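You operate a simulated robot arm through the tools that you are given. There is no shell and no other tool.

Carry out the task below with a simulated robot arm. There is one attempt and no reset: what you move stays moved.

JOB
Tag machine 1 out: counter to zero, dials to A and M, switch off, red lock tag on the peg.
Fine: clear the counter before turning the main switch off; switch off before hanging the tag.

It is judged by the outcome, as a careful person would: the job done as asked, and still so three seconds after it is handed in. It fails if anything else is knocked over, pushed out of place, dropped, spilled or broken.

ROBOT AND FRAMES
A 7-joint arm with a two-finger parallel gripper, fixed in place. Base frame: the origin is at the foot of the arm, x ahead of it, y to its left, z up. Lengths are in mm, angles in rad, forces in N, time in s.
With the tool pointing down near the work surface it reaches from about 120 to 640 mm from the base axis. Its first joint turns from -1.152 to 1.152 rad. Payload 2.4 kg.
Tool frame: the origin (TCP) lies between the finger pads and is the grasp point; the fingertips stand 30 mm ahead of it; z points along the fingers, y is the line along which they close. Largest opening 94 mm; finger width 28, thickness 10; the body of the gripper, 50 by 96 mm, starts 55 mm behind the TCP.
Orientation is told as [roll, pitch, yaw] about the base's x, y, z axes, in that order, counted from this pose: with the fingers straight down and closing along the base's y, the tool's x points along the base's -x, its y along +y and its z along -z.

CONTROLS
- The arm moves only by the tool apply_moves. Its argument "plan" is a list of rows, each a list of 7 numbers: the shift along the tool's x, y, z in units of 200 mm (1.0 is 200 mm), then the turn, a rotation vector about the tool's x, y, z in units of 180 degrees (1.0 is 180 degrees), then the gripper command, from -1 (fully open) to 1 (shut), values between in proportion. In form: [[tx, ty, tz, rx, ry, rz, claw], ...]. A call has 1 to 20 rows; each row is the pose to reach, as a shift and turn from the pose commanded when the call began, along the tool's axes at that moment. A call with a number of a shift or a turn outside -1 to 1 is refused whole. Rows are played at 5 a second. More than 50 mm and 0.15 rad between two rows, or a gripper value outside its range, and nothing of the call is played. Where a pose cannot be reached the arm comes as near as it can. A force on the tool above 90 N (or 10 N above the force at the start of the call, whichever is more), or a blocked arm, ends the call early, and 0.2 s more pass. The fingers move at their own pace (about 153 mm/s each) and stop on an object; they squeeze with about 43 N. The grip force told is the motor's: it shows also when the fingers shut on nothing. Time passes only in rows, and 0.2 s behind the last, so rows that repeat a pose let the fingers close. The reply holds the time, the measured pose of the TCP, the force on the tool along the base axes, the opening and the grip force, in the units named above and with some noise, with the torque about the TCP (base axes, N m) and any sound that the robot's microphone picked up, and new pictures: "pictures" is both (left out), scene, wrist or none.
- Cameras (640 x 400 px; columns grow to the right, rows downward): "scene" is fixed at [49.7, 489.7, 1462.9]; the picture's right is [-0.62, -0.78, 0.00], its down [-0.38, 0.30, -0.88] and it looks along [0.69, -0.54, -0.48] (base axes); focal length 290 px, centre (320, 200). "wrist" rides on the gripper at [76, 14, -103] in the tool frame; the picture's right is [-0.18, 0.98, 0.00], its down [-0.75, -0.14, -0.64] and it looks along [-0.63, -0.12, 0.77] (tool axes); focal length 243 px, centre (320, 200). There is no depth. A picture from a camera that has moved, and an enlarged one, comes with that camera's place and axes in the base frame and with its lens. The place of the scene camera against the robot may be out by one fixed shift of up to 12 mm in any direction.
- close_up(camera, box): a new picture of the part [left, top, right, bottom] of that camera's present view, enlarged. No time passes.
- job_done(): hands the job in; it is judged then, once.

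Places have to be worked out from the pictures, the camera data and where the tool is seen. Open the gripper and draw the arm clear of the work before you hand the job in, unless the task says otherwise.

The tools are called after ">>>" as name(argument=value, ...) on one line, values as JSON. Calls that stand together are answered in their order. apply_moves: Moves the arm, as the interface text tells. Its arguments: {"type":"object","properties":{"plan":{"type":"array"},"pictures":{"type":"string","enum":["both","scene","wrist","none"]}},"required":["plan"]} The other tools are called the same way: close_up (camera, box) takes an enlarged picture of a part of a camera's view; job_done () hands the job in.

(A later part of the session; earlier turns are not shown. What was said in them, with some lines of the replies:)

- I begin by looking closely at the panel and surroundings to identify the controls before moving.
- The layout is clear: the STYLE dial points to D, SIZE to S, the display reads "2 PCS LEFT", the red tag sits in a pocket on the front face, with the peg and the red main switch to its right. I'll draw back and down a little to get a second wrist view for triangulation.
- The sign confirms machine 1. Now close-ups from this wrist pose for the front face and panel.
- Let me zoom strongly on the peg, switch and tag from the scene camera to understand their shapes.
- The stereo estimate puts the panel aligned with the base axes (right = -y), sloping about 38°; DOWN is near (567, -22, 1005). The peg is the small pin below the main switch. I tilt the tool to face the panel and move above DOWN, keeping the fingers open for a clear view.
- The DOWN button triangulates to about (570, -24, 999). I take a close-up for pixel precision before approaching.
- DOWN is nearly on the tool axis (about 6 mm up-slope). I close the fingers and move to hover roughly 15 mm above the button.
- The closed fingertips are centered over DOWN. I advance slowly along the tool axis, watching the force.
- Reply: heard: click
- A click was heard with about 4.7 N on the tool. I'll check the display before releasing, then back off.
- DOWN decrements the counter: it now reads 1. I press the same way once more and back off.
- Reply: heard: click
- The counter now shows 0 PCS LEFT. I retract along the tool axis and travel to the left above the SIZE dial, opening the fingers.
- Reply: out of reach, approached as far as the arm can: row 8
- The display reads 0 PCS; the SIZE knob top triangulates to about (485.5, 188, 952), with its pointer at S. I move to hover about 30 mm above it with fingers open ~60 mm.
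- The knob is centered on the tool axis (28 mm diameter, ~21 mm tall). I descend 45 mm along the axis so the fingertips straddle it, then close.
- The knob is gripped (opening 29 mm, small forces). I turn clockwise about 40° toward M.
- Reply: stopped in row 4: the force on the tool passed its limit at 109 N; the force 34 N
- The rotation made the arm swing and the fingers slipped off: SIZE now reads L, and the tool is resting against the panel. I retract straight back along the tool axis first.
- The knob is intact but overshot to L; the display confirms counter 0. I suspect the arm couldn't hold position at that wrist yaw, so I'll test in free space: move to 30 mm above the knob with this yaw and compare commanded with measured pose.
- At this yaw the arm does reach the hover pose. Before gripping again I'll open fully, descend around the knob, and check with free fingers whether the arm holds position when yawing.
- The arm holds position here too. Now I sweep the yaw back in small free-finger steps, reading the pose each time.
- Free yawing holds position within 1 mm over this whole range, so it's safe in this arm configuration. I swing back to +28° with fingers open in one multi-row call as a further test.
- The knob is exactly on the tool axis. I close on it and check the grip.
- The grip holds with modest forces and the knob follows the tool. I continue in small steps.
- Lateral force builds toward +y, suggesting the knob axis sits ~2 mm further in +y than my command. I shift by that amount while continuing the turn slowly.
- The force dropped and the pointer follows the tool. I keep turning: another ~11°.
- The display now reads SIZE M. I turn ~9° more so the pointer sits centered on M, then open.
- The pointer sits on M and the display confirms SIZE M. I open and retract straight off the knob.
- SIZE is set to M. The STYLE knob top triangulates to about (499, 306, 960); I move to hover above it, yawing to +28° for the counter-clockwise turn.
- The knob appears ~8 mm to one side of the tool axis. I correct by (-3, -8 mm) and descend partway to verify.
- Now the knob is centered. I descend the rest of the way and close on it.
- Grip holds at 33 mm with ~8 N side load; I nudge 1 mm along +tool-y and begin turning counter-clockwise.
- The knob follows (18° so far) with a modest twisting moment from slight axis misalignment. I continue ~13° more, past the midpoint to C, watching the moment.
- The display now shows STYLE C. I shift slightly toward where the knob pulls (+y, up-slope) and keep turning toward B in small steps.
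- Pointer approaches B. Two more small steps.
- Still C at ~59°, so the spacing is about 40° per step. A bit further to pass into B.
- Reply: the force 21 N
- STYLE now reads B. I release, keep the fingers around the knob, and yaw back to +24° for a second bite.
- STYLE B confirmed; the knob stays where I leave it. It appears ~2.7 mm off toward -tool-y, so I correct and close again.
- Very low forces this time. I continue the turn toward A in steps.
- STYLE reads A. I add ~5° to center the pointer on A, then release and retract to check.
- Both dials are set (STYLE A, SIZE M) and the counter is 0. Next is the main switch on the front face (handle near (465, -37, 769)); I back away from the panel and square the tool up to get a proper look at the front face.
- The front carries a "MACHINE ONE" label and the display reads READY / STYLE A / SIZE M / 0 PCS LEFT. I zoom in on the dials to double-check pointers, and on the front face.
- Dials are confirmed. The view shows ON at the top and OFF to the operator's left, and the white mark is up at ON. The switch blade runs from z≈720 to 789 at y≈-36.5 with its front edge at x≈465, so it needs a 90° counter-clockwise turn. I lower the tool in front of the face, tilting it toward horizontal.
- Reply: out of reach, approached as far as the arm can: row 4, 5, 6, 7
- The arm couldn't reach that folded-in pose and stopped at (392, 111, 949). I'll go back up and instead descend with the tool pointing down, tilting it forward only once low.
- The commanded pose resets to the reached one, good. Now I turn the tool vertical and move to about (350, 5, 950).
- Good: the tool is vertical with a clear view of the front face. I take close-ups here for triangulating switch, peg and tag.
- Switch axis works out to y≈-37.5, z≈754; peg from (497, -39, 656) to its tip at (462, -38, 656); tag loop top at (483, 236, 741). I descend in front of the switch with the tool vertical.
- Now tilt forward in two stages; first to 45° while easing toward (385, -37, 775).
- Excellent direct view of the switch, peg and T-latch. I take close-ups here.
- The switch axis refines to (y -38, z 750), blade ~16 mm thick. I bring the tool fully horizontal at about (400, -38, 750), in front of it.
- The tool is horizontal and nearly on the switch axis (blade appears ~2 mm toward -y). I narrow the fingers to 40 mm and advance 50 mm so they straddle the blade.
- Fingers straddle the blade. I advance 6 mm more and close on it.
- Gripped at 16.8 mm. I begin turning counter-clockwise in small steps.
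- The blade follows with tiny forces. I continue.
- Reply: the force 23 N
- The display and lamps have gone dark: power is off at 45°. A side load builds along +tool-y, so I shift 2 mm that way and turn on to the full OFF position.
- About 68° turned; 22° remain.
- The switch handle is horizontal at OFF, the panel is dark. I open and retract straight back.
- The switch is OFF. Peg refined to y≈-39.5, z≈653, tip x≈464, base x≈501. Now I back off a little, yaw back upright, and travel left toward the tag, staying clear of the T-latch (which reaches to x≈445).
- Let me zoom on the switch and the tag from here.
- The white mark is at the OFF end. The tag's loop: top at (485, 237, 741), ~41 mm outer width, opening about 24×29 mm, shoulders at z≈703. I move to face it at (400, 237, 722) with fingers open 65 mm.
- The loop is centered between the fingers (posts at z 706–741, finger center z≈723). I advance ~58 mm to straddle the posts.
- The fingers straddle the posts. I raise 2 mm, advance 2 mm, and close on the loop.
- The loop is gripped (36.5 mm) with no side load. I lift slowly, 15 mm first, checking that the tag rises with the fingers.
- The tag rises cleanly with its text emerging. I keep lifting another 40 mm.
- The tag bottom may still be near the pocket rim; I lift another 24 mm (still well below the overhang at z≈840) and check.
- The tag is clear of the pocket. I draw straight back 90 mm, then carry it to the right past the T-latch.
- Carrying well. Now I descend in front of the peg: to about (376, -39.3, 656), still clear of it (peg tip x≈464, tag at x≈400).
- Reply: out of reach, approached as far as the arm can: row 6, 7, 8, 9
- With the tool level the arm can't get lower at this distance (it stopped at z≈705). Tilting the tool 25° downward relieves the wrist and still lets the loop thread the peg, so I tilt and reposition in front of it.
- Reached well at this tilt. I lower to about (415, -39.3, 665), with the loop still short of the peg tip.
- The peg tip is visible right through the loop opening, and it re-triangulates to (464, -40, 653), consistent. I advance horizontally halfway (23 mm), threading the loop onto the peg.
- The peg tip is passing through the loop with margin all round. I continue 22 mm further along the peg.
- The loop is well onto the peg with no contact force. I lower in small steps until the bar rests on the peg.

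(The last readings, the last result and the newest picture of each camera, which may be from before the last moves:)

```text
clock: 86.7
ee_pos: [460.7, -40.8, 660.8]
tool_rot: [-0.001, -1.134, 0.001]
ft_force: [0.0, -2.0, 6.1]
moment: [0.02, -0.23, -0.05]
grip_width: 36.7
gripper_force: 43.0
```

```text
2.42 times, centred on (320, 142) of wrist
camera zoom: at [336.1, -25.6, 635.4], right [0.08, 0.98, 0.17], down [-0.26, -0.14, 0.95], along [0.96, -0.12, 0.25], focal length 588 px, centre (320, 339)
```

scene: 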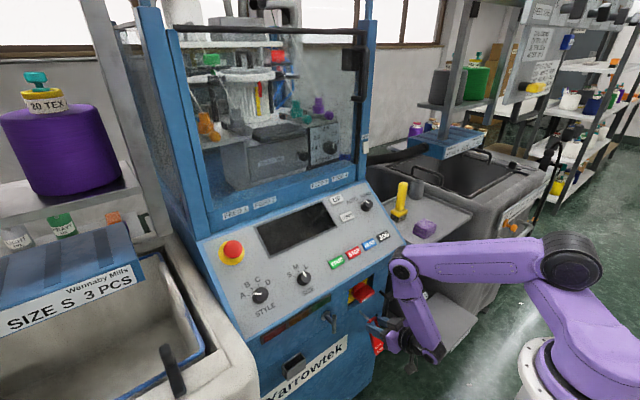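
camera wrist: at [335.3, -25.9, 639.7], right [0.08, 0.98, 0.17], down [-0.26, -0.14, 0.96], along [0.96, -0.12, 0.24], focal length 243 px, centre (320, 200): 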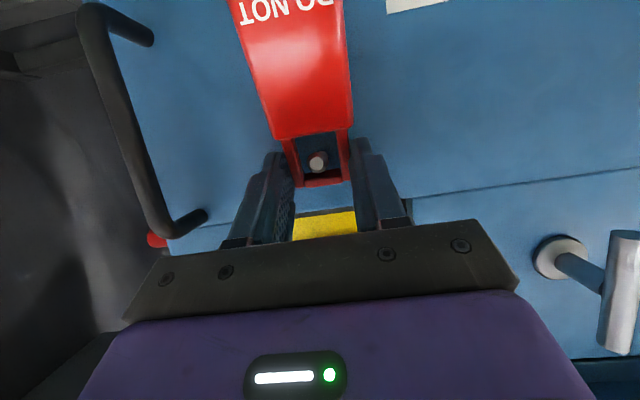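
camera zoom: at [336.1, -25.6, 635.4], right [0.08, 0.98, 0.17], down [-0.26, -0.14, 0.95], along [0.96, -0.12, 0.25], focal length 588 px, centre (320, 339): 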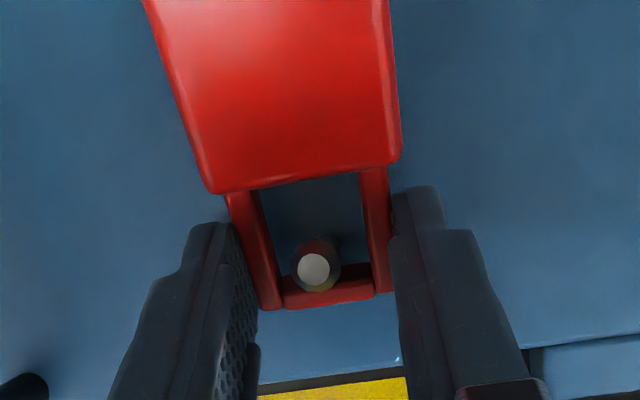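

Contact: ~6 N upward, the bar rests on the peg. I open the fingers and watch the tag settle.

>>> apply_moves(plan=[[0, 0, 0, 0, 0, 0, 0.1], [0, 0, 0, 0, 0, 0, -0.3], [0, 0, 0, 0, 0, 0, -0.4], [0, 0, 0, 0, 0, 0, -0.4], [0, 0, 0, 0, 0, 0, -0.4]], pictures="both")

>>> close_up(camera="wrist", box=[180, 0, 460, 225])

>>> close_up(camera="scene", box=[330, 270, 430, 360])

```text
clock: 87.9
ee_pos: [460.3, -39.1, 659.5]
tool_rot: [-0.001, -1.131, 0.002]
ft_force: [-0.5, 0.2, 0.9]
moment: [0.0, 0.01, 0.02]
grip_width: 66.0
gripper_force: 0.0
camera wrist: at [335.4, -25.6, 635.1], right [0.08, 0.98, 0.17], down [-0.26, -0.14, 0.96], along [0.96, -0.12, 0.24], focal length 243 px, centre (320, 200)
```

scene: 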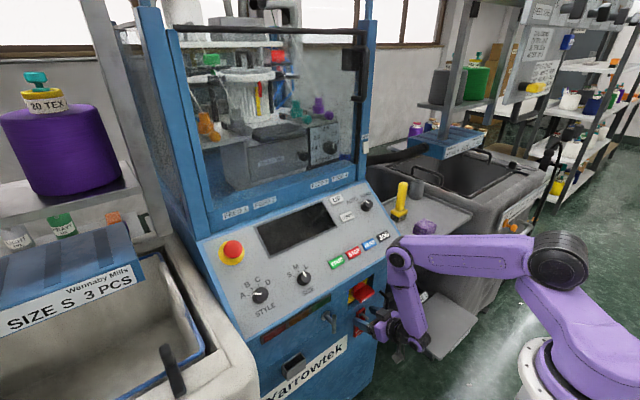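
wrist: 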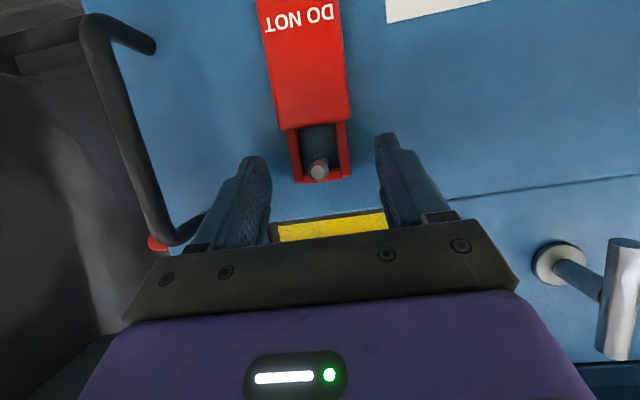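

```text
1.78 times, centred on (320, 112) of wrist
camera zoom: at [335.4, -25.6, 635.1], right [0.08, 0.98, 0.17], down [-0.26, -0.14, 0.96], along [0.96, -0.12, 0.24], focal length 431 px, centre (320, 356)
```

zoom: 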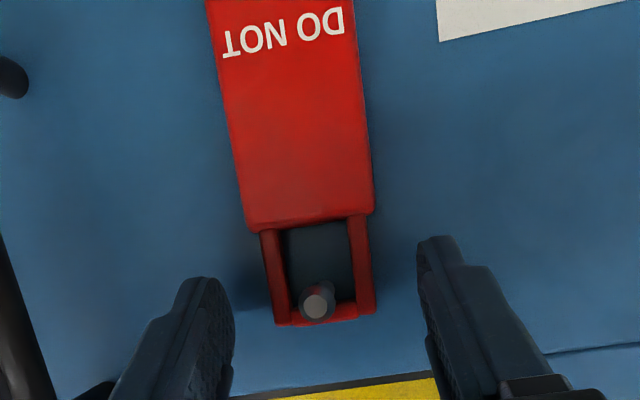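

```text
4.44 times, centred on (380, 315) of scene
camera zoom: at [49.7, 489.7, 1462.9], right [-0.62, -0.78, 0.0], down [-0.38, 0.3, -0.88], along [0.69, -0.54, -0.48], focal length 1288 px, centre (53, -311)
```

zoom: 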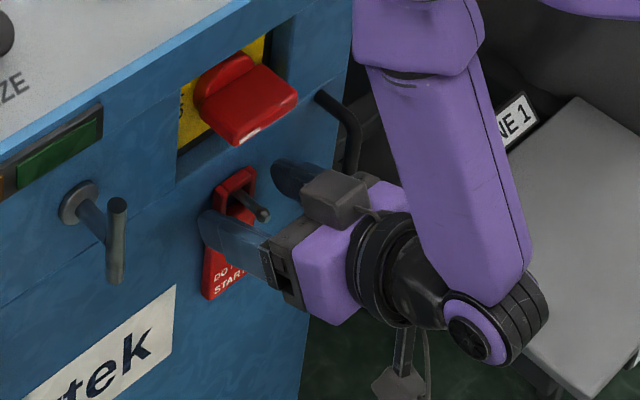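

The tag hangs on the peg by its loop, the peg end visible through it. I retreat back along the tool axis with fingers open, well clear either side of the loop.

>>> apply_moves(plan=[[0, 0, -0.04, 0, 0, 0, -0.4], [0, 0, -0.1, 0, 0, 0, -0.4], [0, 0, -0.18, 0, 0, 0, -0.4], [0, 0, -0.26, 0, 0, 0, -0.4], [0, 0, -0.33, 0, 0, 0, -0.4], [0, 0, -0.33, 0, 0, 0, -0.4]], pictures="both")

>>> close_up(camera="scene", box=[330, 270, 430, 360])

>>> close_up(camera="wrist", box=[220, 0, 460, 190])

```text
clock: 89.3
ee_pos: [400.3, -40.1, 688.0]
tool_rot: [-0.002, -1.13, 0.003]
ft_force: [-0.4, -0.3, 0.0]
moment: [0.04, 0.01, 0.01]
grip_width: 65.9
gripper_force: 0.0
camera wrist: at [275.4, -25.7, 664.0], right [0.08, 0.98, 0.17], down [-0.26, -0.14, 0.96], along [0.96, -0.12, 0.25], focal length 243 px, centre (320, 200)
```

scene: 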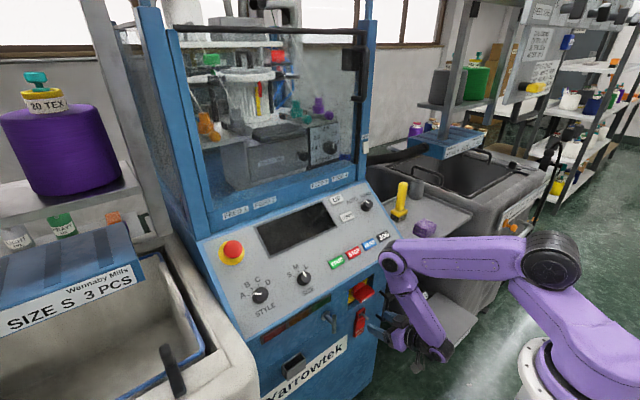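
wrist: 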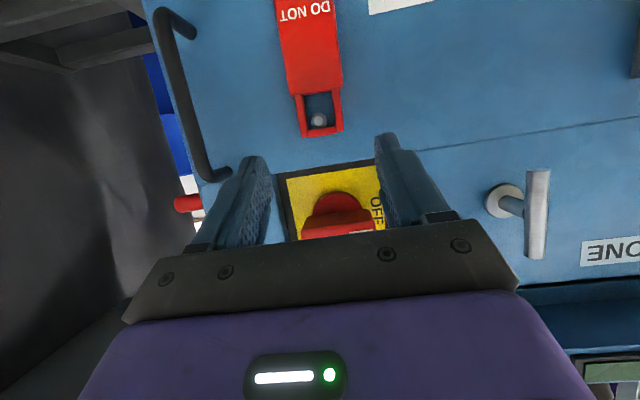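

```text
4.44 times, centred on (380, 315) of scene
camera zoom: at [49.7, 489.7, 1462.9], right [-0.62, -0.78, 0.0], down [-0.38, 0.3, -0.88], along [0.69, -0.54, -0.48], focal length 1288 px, centre (53, -311)
```

zoom: 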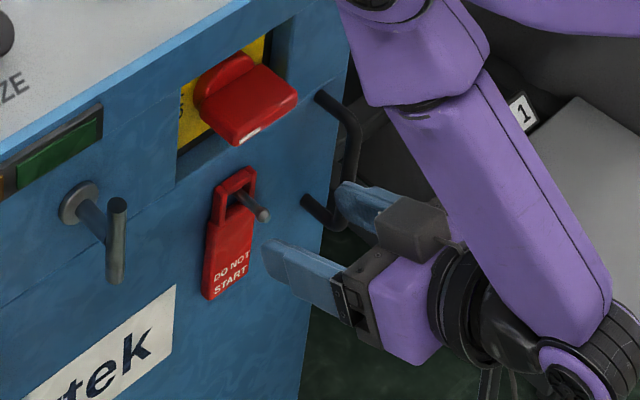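

```text
2.11 times, centred on (340, 95) of wrist
camera zoom: at [275.4, -25.7, 664.0], right [0.08, 0.98, 0.17], down [-0.26, -0.14, 0.96], along [0.96, -0.12, 0.25], focal length 511 px, centre (278, 421)
```

zoom: 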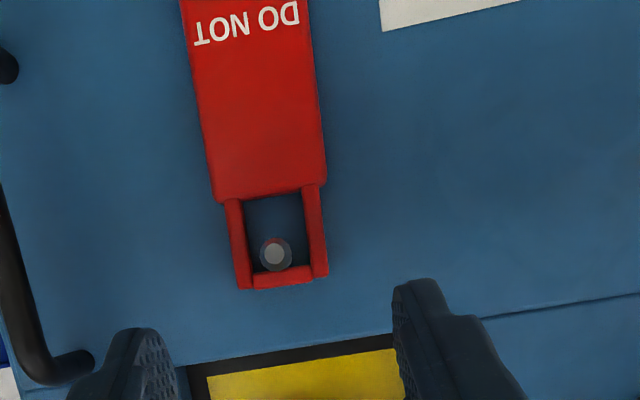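

The tag hangs freely and vertically on the peg ("DO NOT START" outward). I now withdraw the arm: back, up and to vertical tool.

>>> apply_moves(plan=[[-0.02, 0, -0.06, 0, 0.03, 0, -0.4], [-0.06, 0, -0.12, 0, 0.07, 0, -0.4], [-0.11, 0.005, -0.17, 0, 0.11, 0, -0.4], [-0.16, 0.005, -0.22, 0, 0.15, 0, -0.4], [-0.21, 0.01, -0.26, 0, 0.19, 0, -0.4], [-0.26, 0.01, -0.3, 0, 0.23, 0, -0.4], [-0.32, 0.015, -0.34, 0, 0.27, 0, -0.4], [-0.38, 0.015, -0.37, 0, 0.315, 0, -0.4], [-0.43, 0.015, -0.397, 0, 0.359, 0, -0.4], [-0.43, 0.015, -0.397, 0, 0.359, 0, -0.4]], pictures="both")

```text
clock: 91.5
ee_pos: [364.6, -37.9, 799.1]
tool_rot: [-0.001, -0.003, -0.001]
ft_force: [0.1, -0.1, -0.1]
moment: [0.02, 0.0, 0.01]
grip_width: 65.8
gripper_force: 0.1
camera wrist: at [289.6, -22.8, 902.9], right [0.18, 0.98, 0.0], down [0.75, -0.14, 0.64], along [0.63, -0.12, -0.77], focal length 243 px, centre (320, 200)
```

scene: 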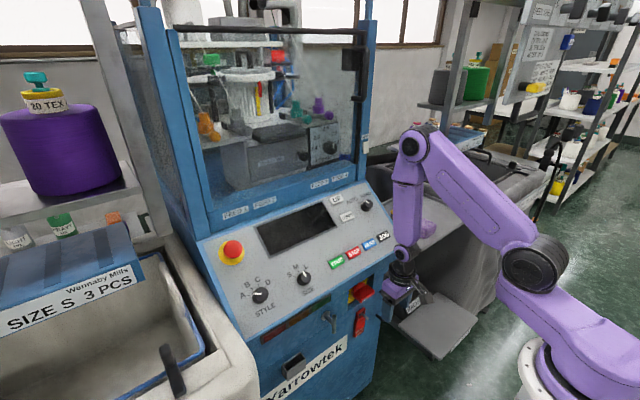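
wrist: 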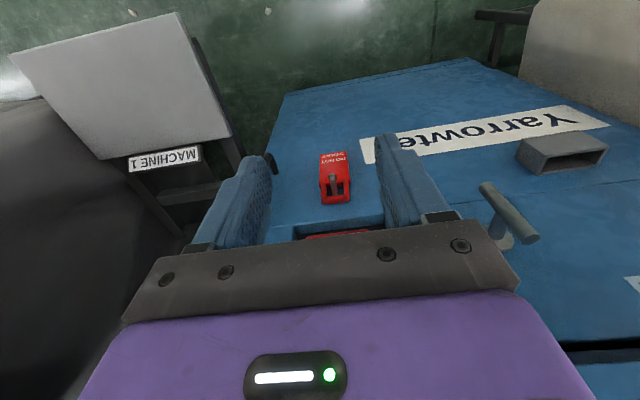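

Reached as planned. I raise the arm straight up and back to a clear height, fully opening the gripper.

>>> apply_moves(plan=[[0.01, 0.02, -0.15, 0, 0, 0, -0.6], [0.02, 0.05, -0.33, 0, 0, 0, -1], [0.04, 0.09, -0.52, 0, 0, 0, -1], [0.06, 0.13, -0.7, 0, 0, 0, -1], [0.08, 0.17, -0.86, 0, 0, 0, -1], [0.1, 0.2, -1.0, 0, 0, 0, -1], [0.1, 0.2, -1.0, 0, 0, 0, -1]], pictures="none")

>>> apply_moves(plan=[[0.03, 0, -0.18, 0, 0, 0, -1], [0.08, 0, -0.36, 0, 0, 0, -1], [0.13, 0, -0.54, 0, 0, 0, -1], [0.18, 0, -0.7, 0, 0, 0, -1], [0.2, 0, -0.8, 0, 0, 0, -1], [0.2, 0, -0.8, 0, 0, 0, -1]], pictures="both")

>>> close_up(camera="scene", box=[230, 250, 400, 400])

>>> close_up(camera="scene", box=[330, 270, 400, 345])

>>> close_up(camera="scene", box=[200, 180, 420, 318])

```text
clock: 93.1
ee_pos: [343.3, 3.0, 999.7]
tool_rot: [-0.001, -0.001, -0.001]
ft_force: [-0.4, 0.0, -1.0]
moment: [-0.02, -0.02, 0.01]
grip_width: 94.2
gripper_force: 0.1
```

```text
clock: 94.5
ee_pos: [302.8, 3.3, 1158.3]
tool_rot: [-0.001, -0.004, 0.001]
ft_force: [0.8, 0.3, 0.3]
moment: [-0.01, 0.0, 0.0]
grip_width: 93.7
gripper_force: 0.1
camera wrist: at [227.2, 17.4, 1262.2], right [0.18, 0.98, 0.0], down [0.75, -0.14, 0.64], along [0.63, -0.12, -0.76], focal length 243 px, centre (320, 200)
```

scene: 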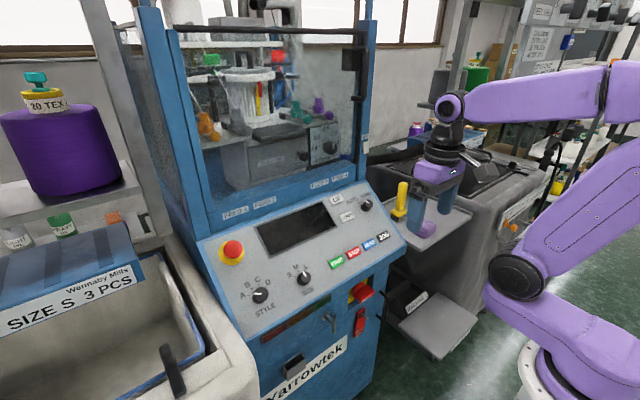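
wrist: 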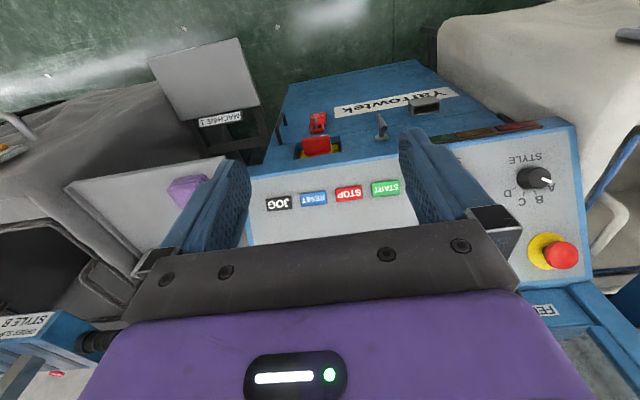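

```text
2.67 times, centred on (315, 325) of scene
camera zoom: at [49.7, 489.7, 1462.9], right [-0.62, -0.78, 0.0], down [-0.38, 0.3, -0.88], along [0.69, -0.54, -0.48], focal length 773 px, centre (333, -133)
```

zoom: 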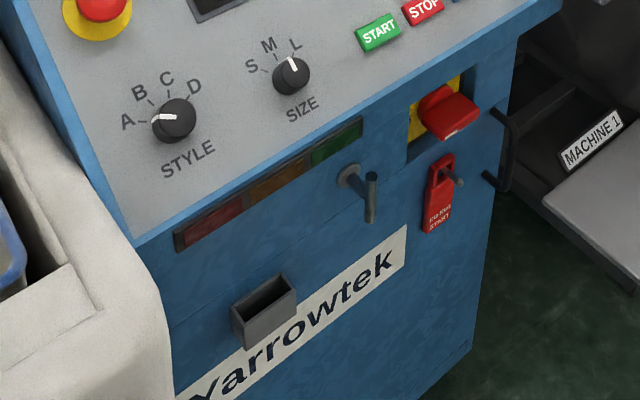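

```text
5.33 times, centred on (365, 308) of scene
camera zoom: at [49.7, 489.7, 1462.9], right [-0.62, -0.78, 0.0], down [-0.38, 0.3, -0.88], along [0.69, -0.54, -0.48], focal length 1546 px, centre (80, -373)
```

zoom: 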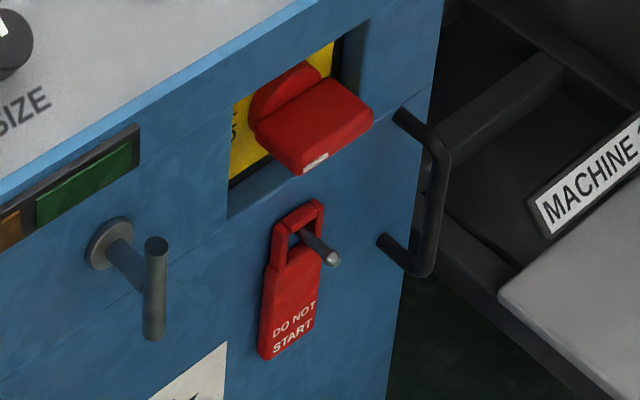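

```text
2.90 times, centred on (310, 249) of scene
camera zoom: at [49.7, 489.7, 1462.9], right [-0.62, -0.78, 0.0], down [-0.38, 0.3, -0.88], along [0.69, -0.54, -0.48], focal length 840 px, centre (349, 58)
```

zoom: 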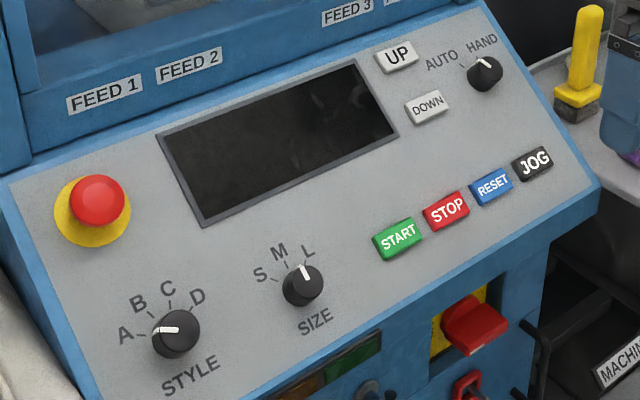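

Everything checks out: the counter was cleared to 0 before power-off, STYLE is at A, SIZE at M, the switch is at OFF with the panel dark, and the red "DO NOT START" tag is hanging on the peg. Nothing else was moved, the gripper is open and the arm is clear, so I hand the job in.

>>> job_done()

```text
The job is handed in.
```

Machine 1 is tagged out and the job is handed in, done in the order you asked.

- **Counter:** I pressed DOWN twice and the display read 0 PCS LEFT before the power went off.
- **Dials:** STYLE is at A and SIZE is at M. The display showed both before power-off.
- **Main switch:** turned fully to OFF. The display and lamps are dark.
- **Lock tag:** the red "DO NOT START" tag hangs by its loop on the peg below the switch.

On the first try at the SIZE dial the fingers slipped off. The dial overshot to L, and the arm pushed against the panel until its force limit stopped it. I reset the dial to M, and the panel, knob and counter showed no change afterwards.

The gripper is open and the arm is clear of the machine. In the last pictures nothing else looked moved or damaged.
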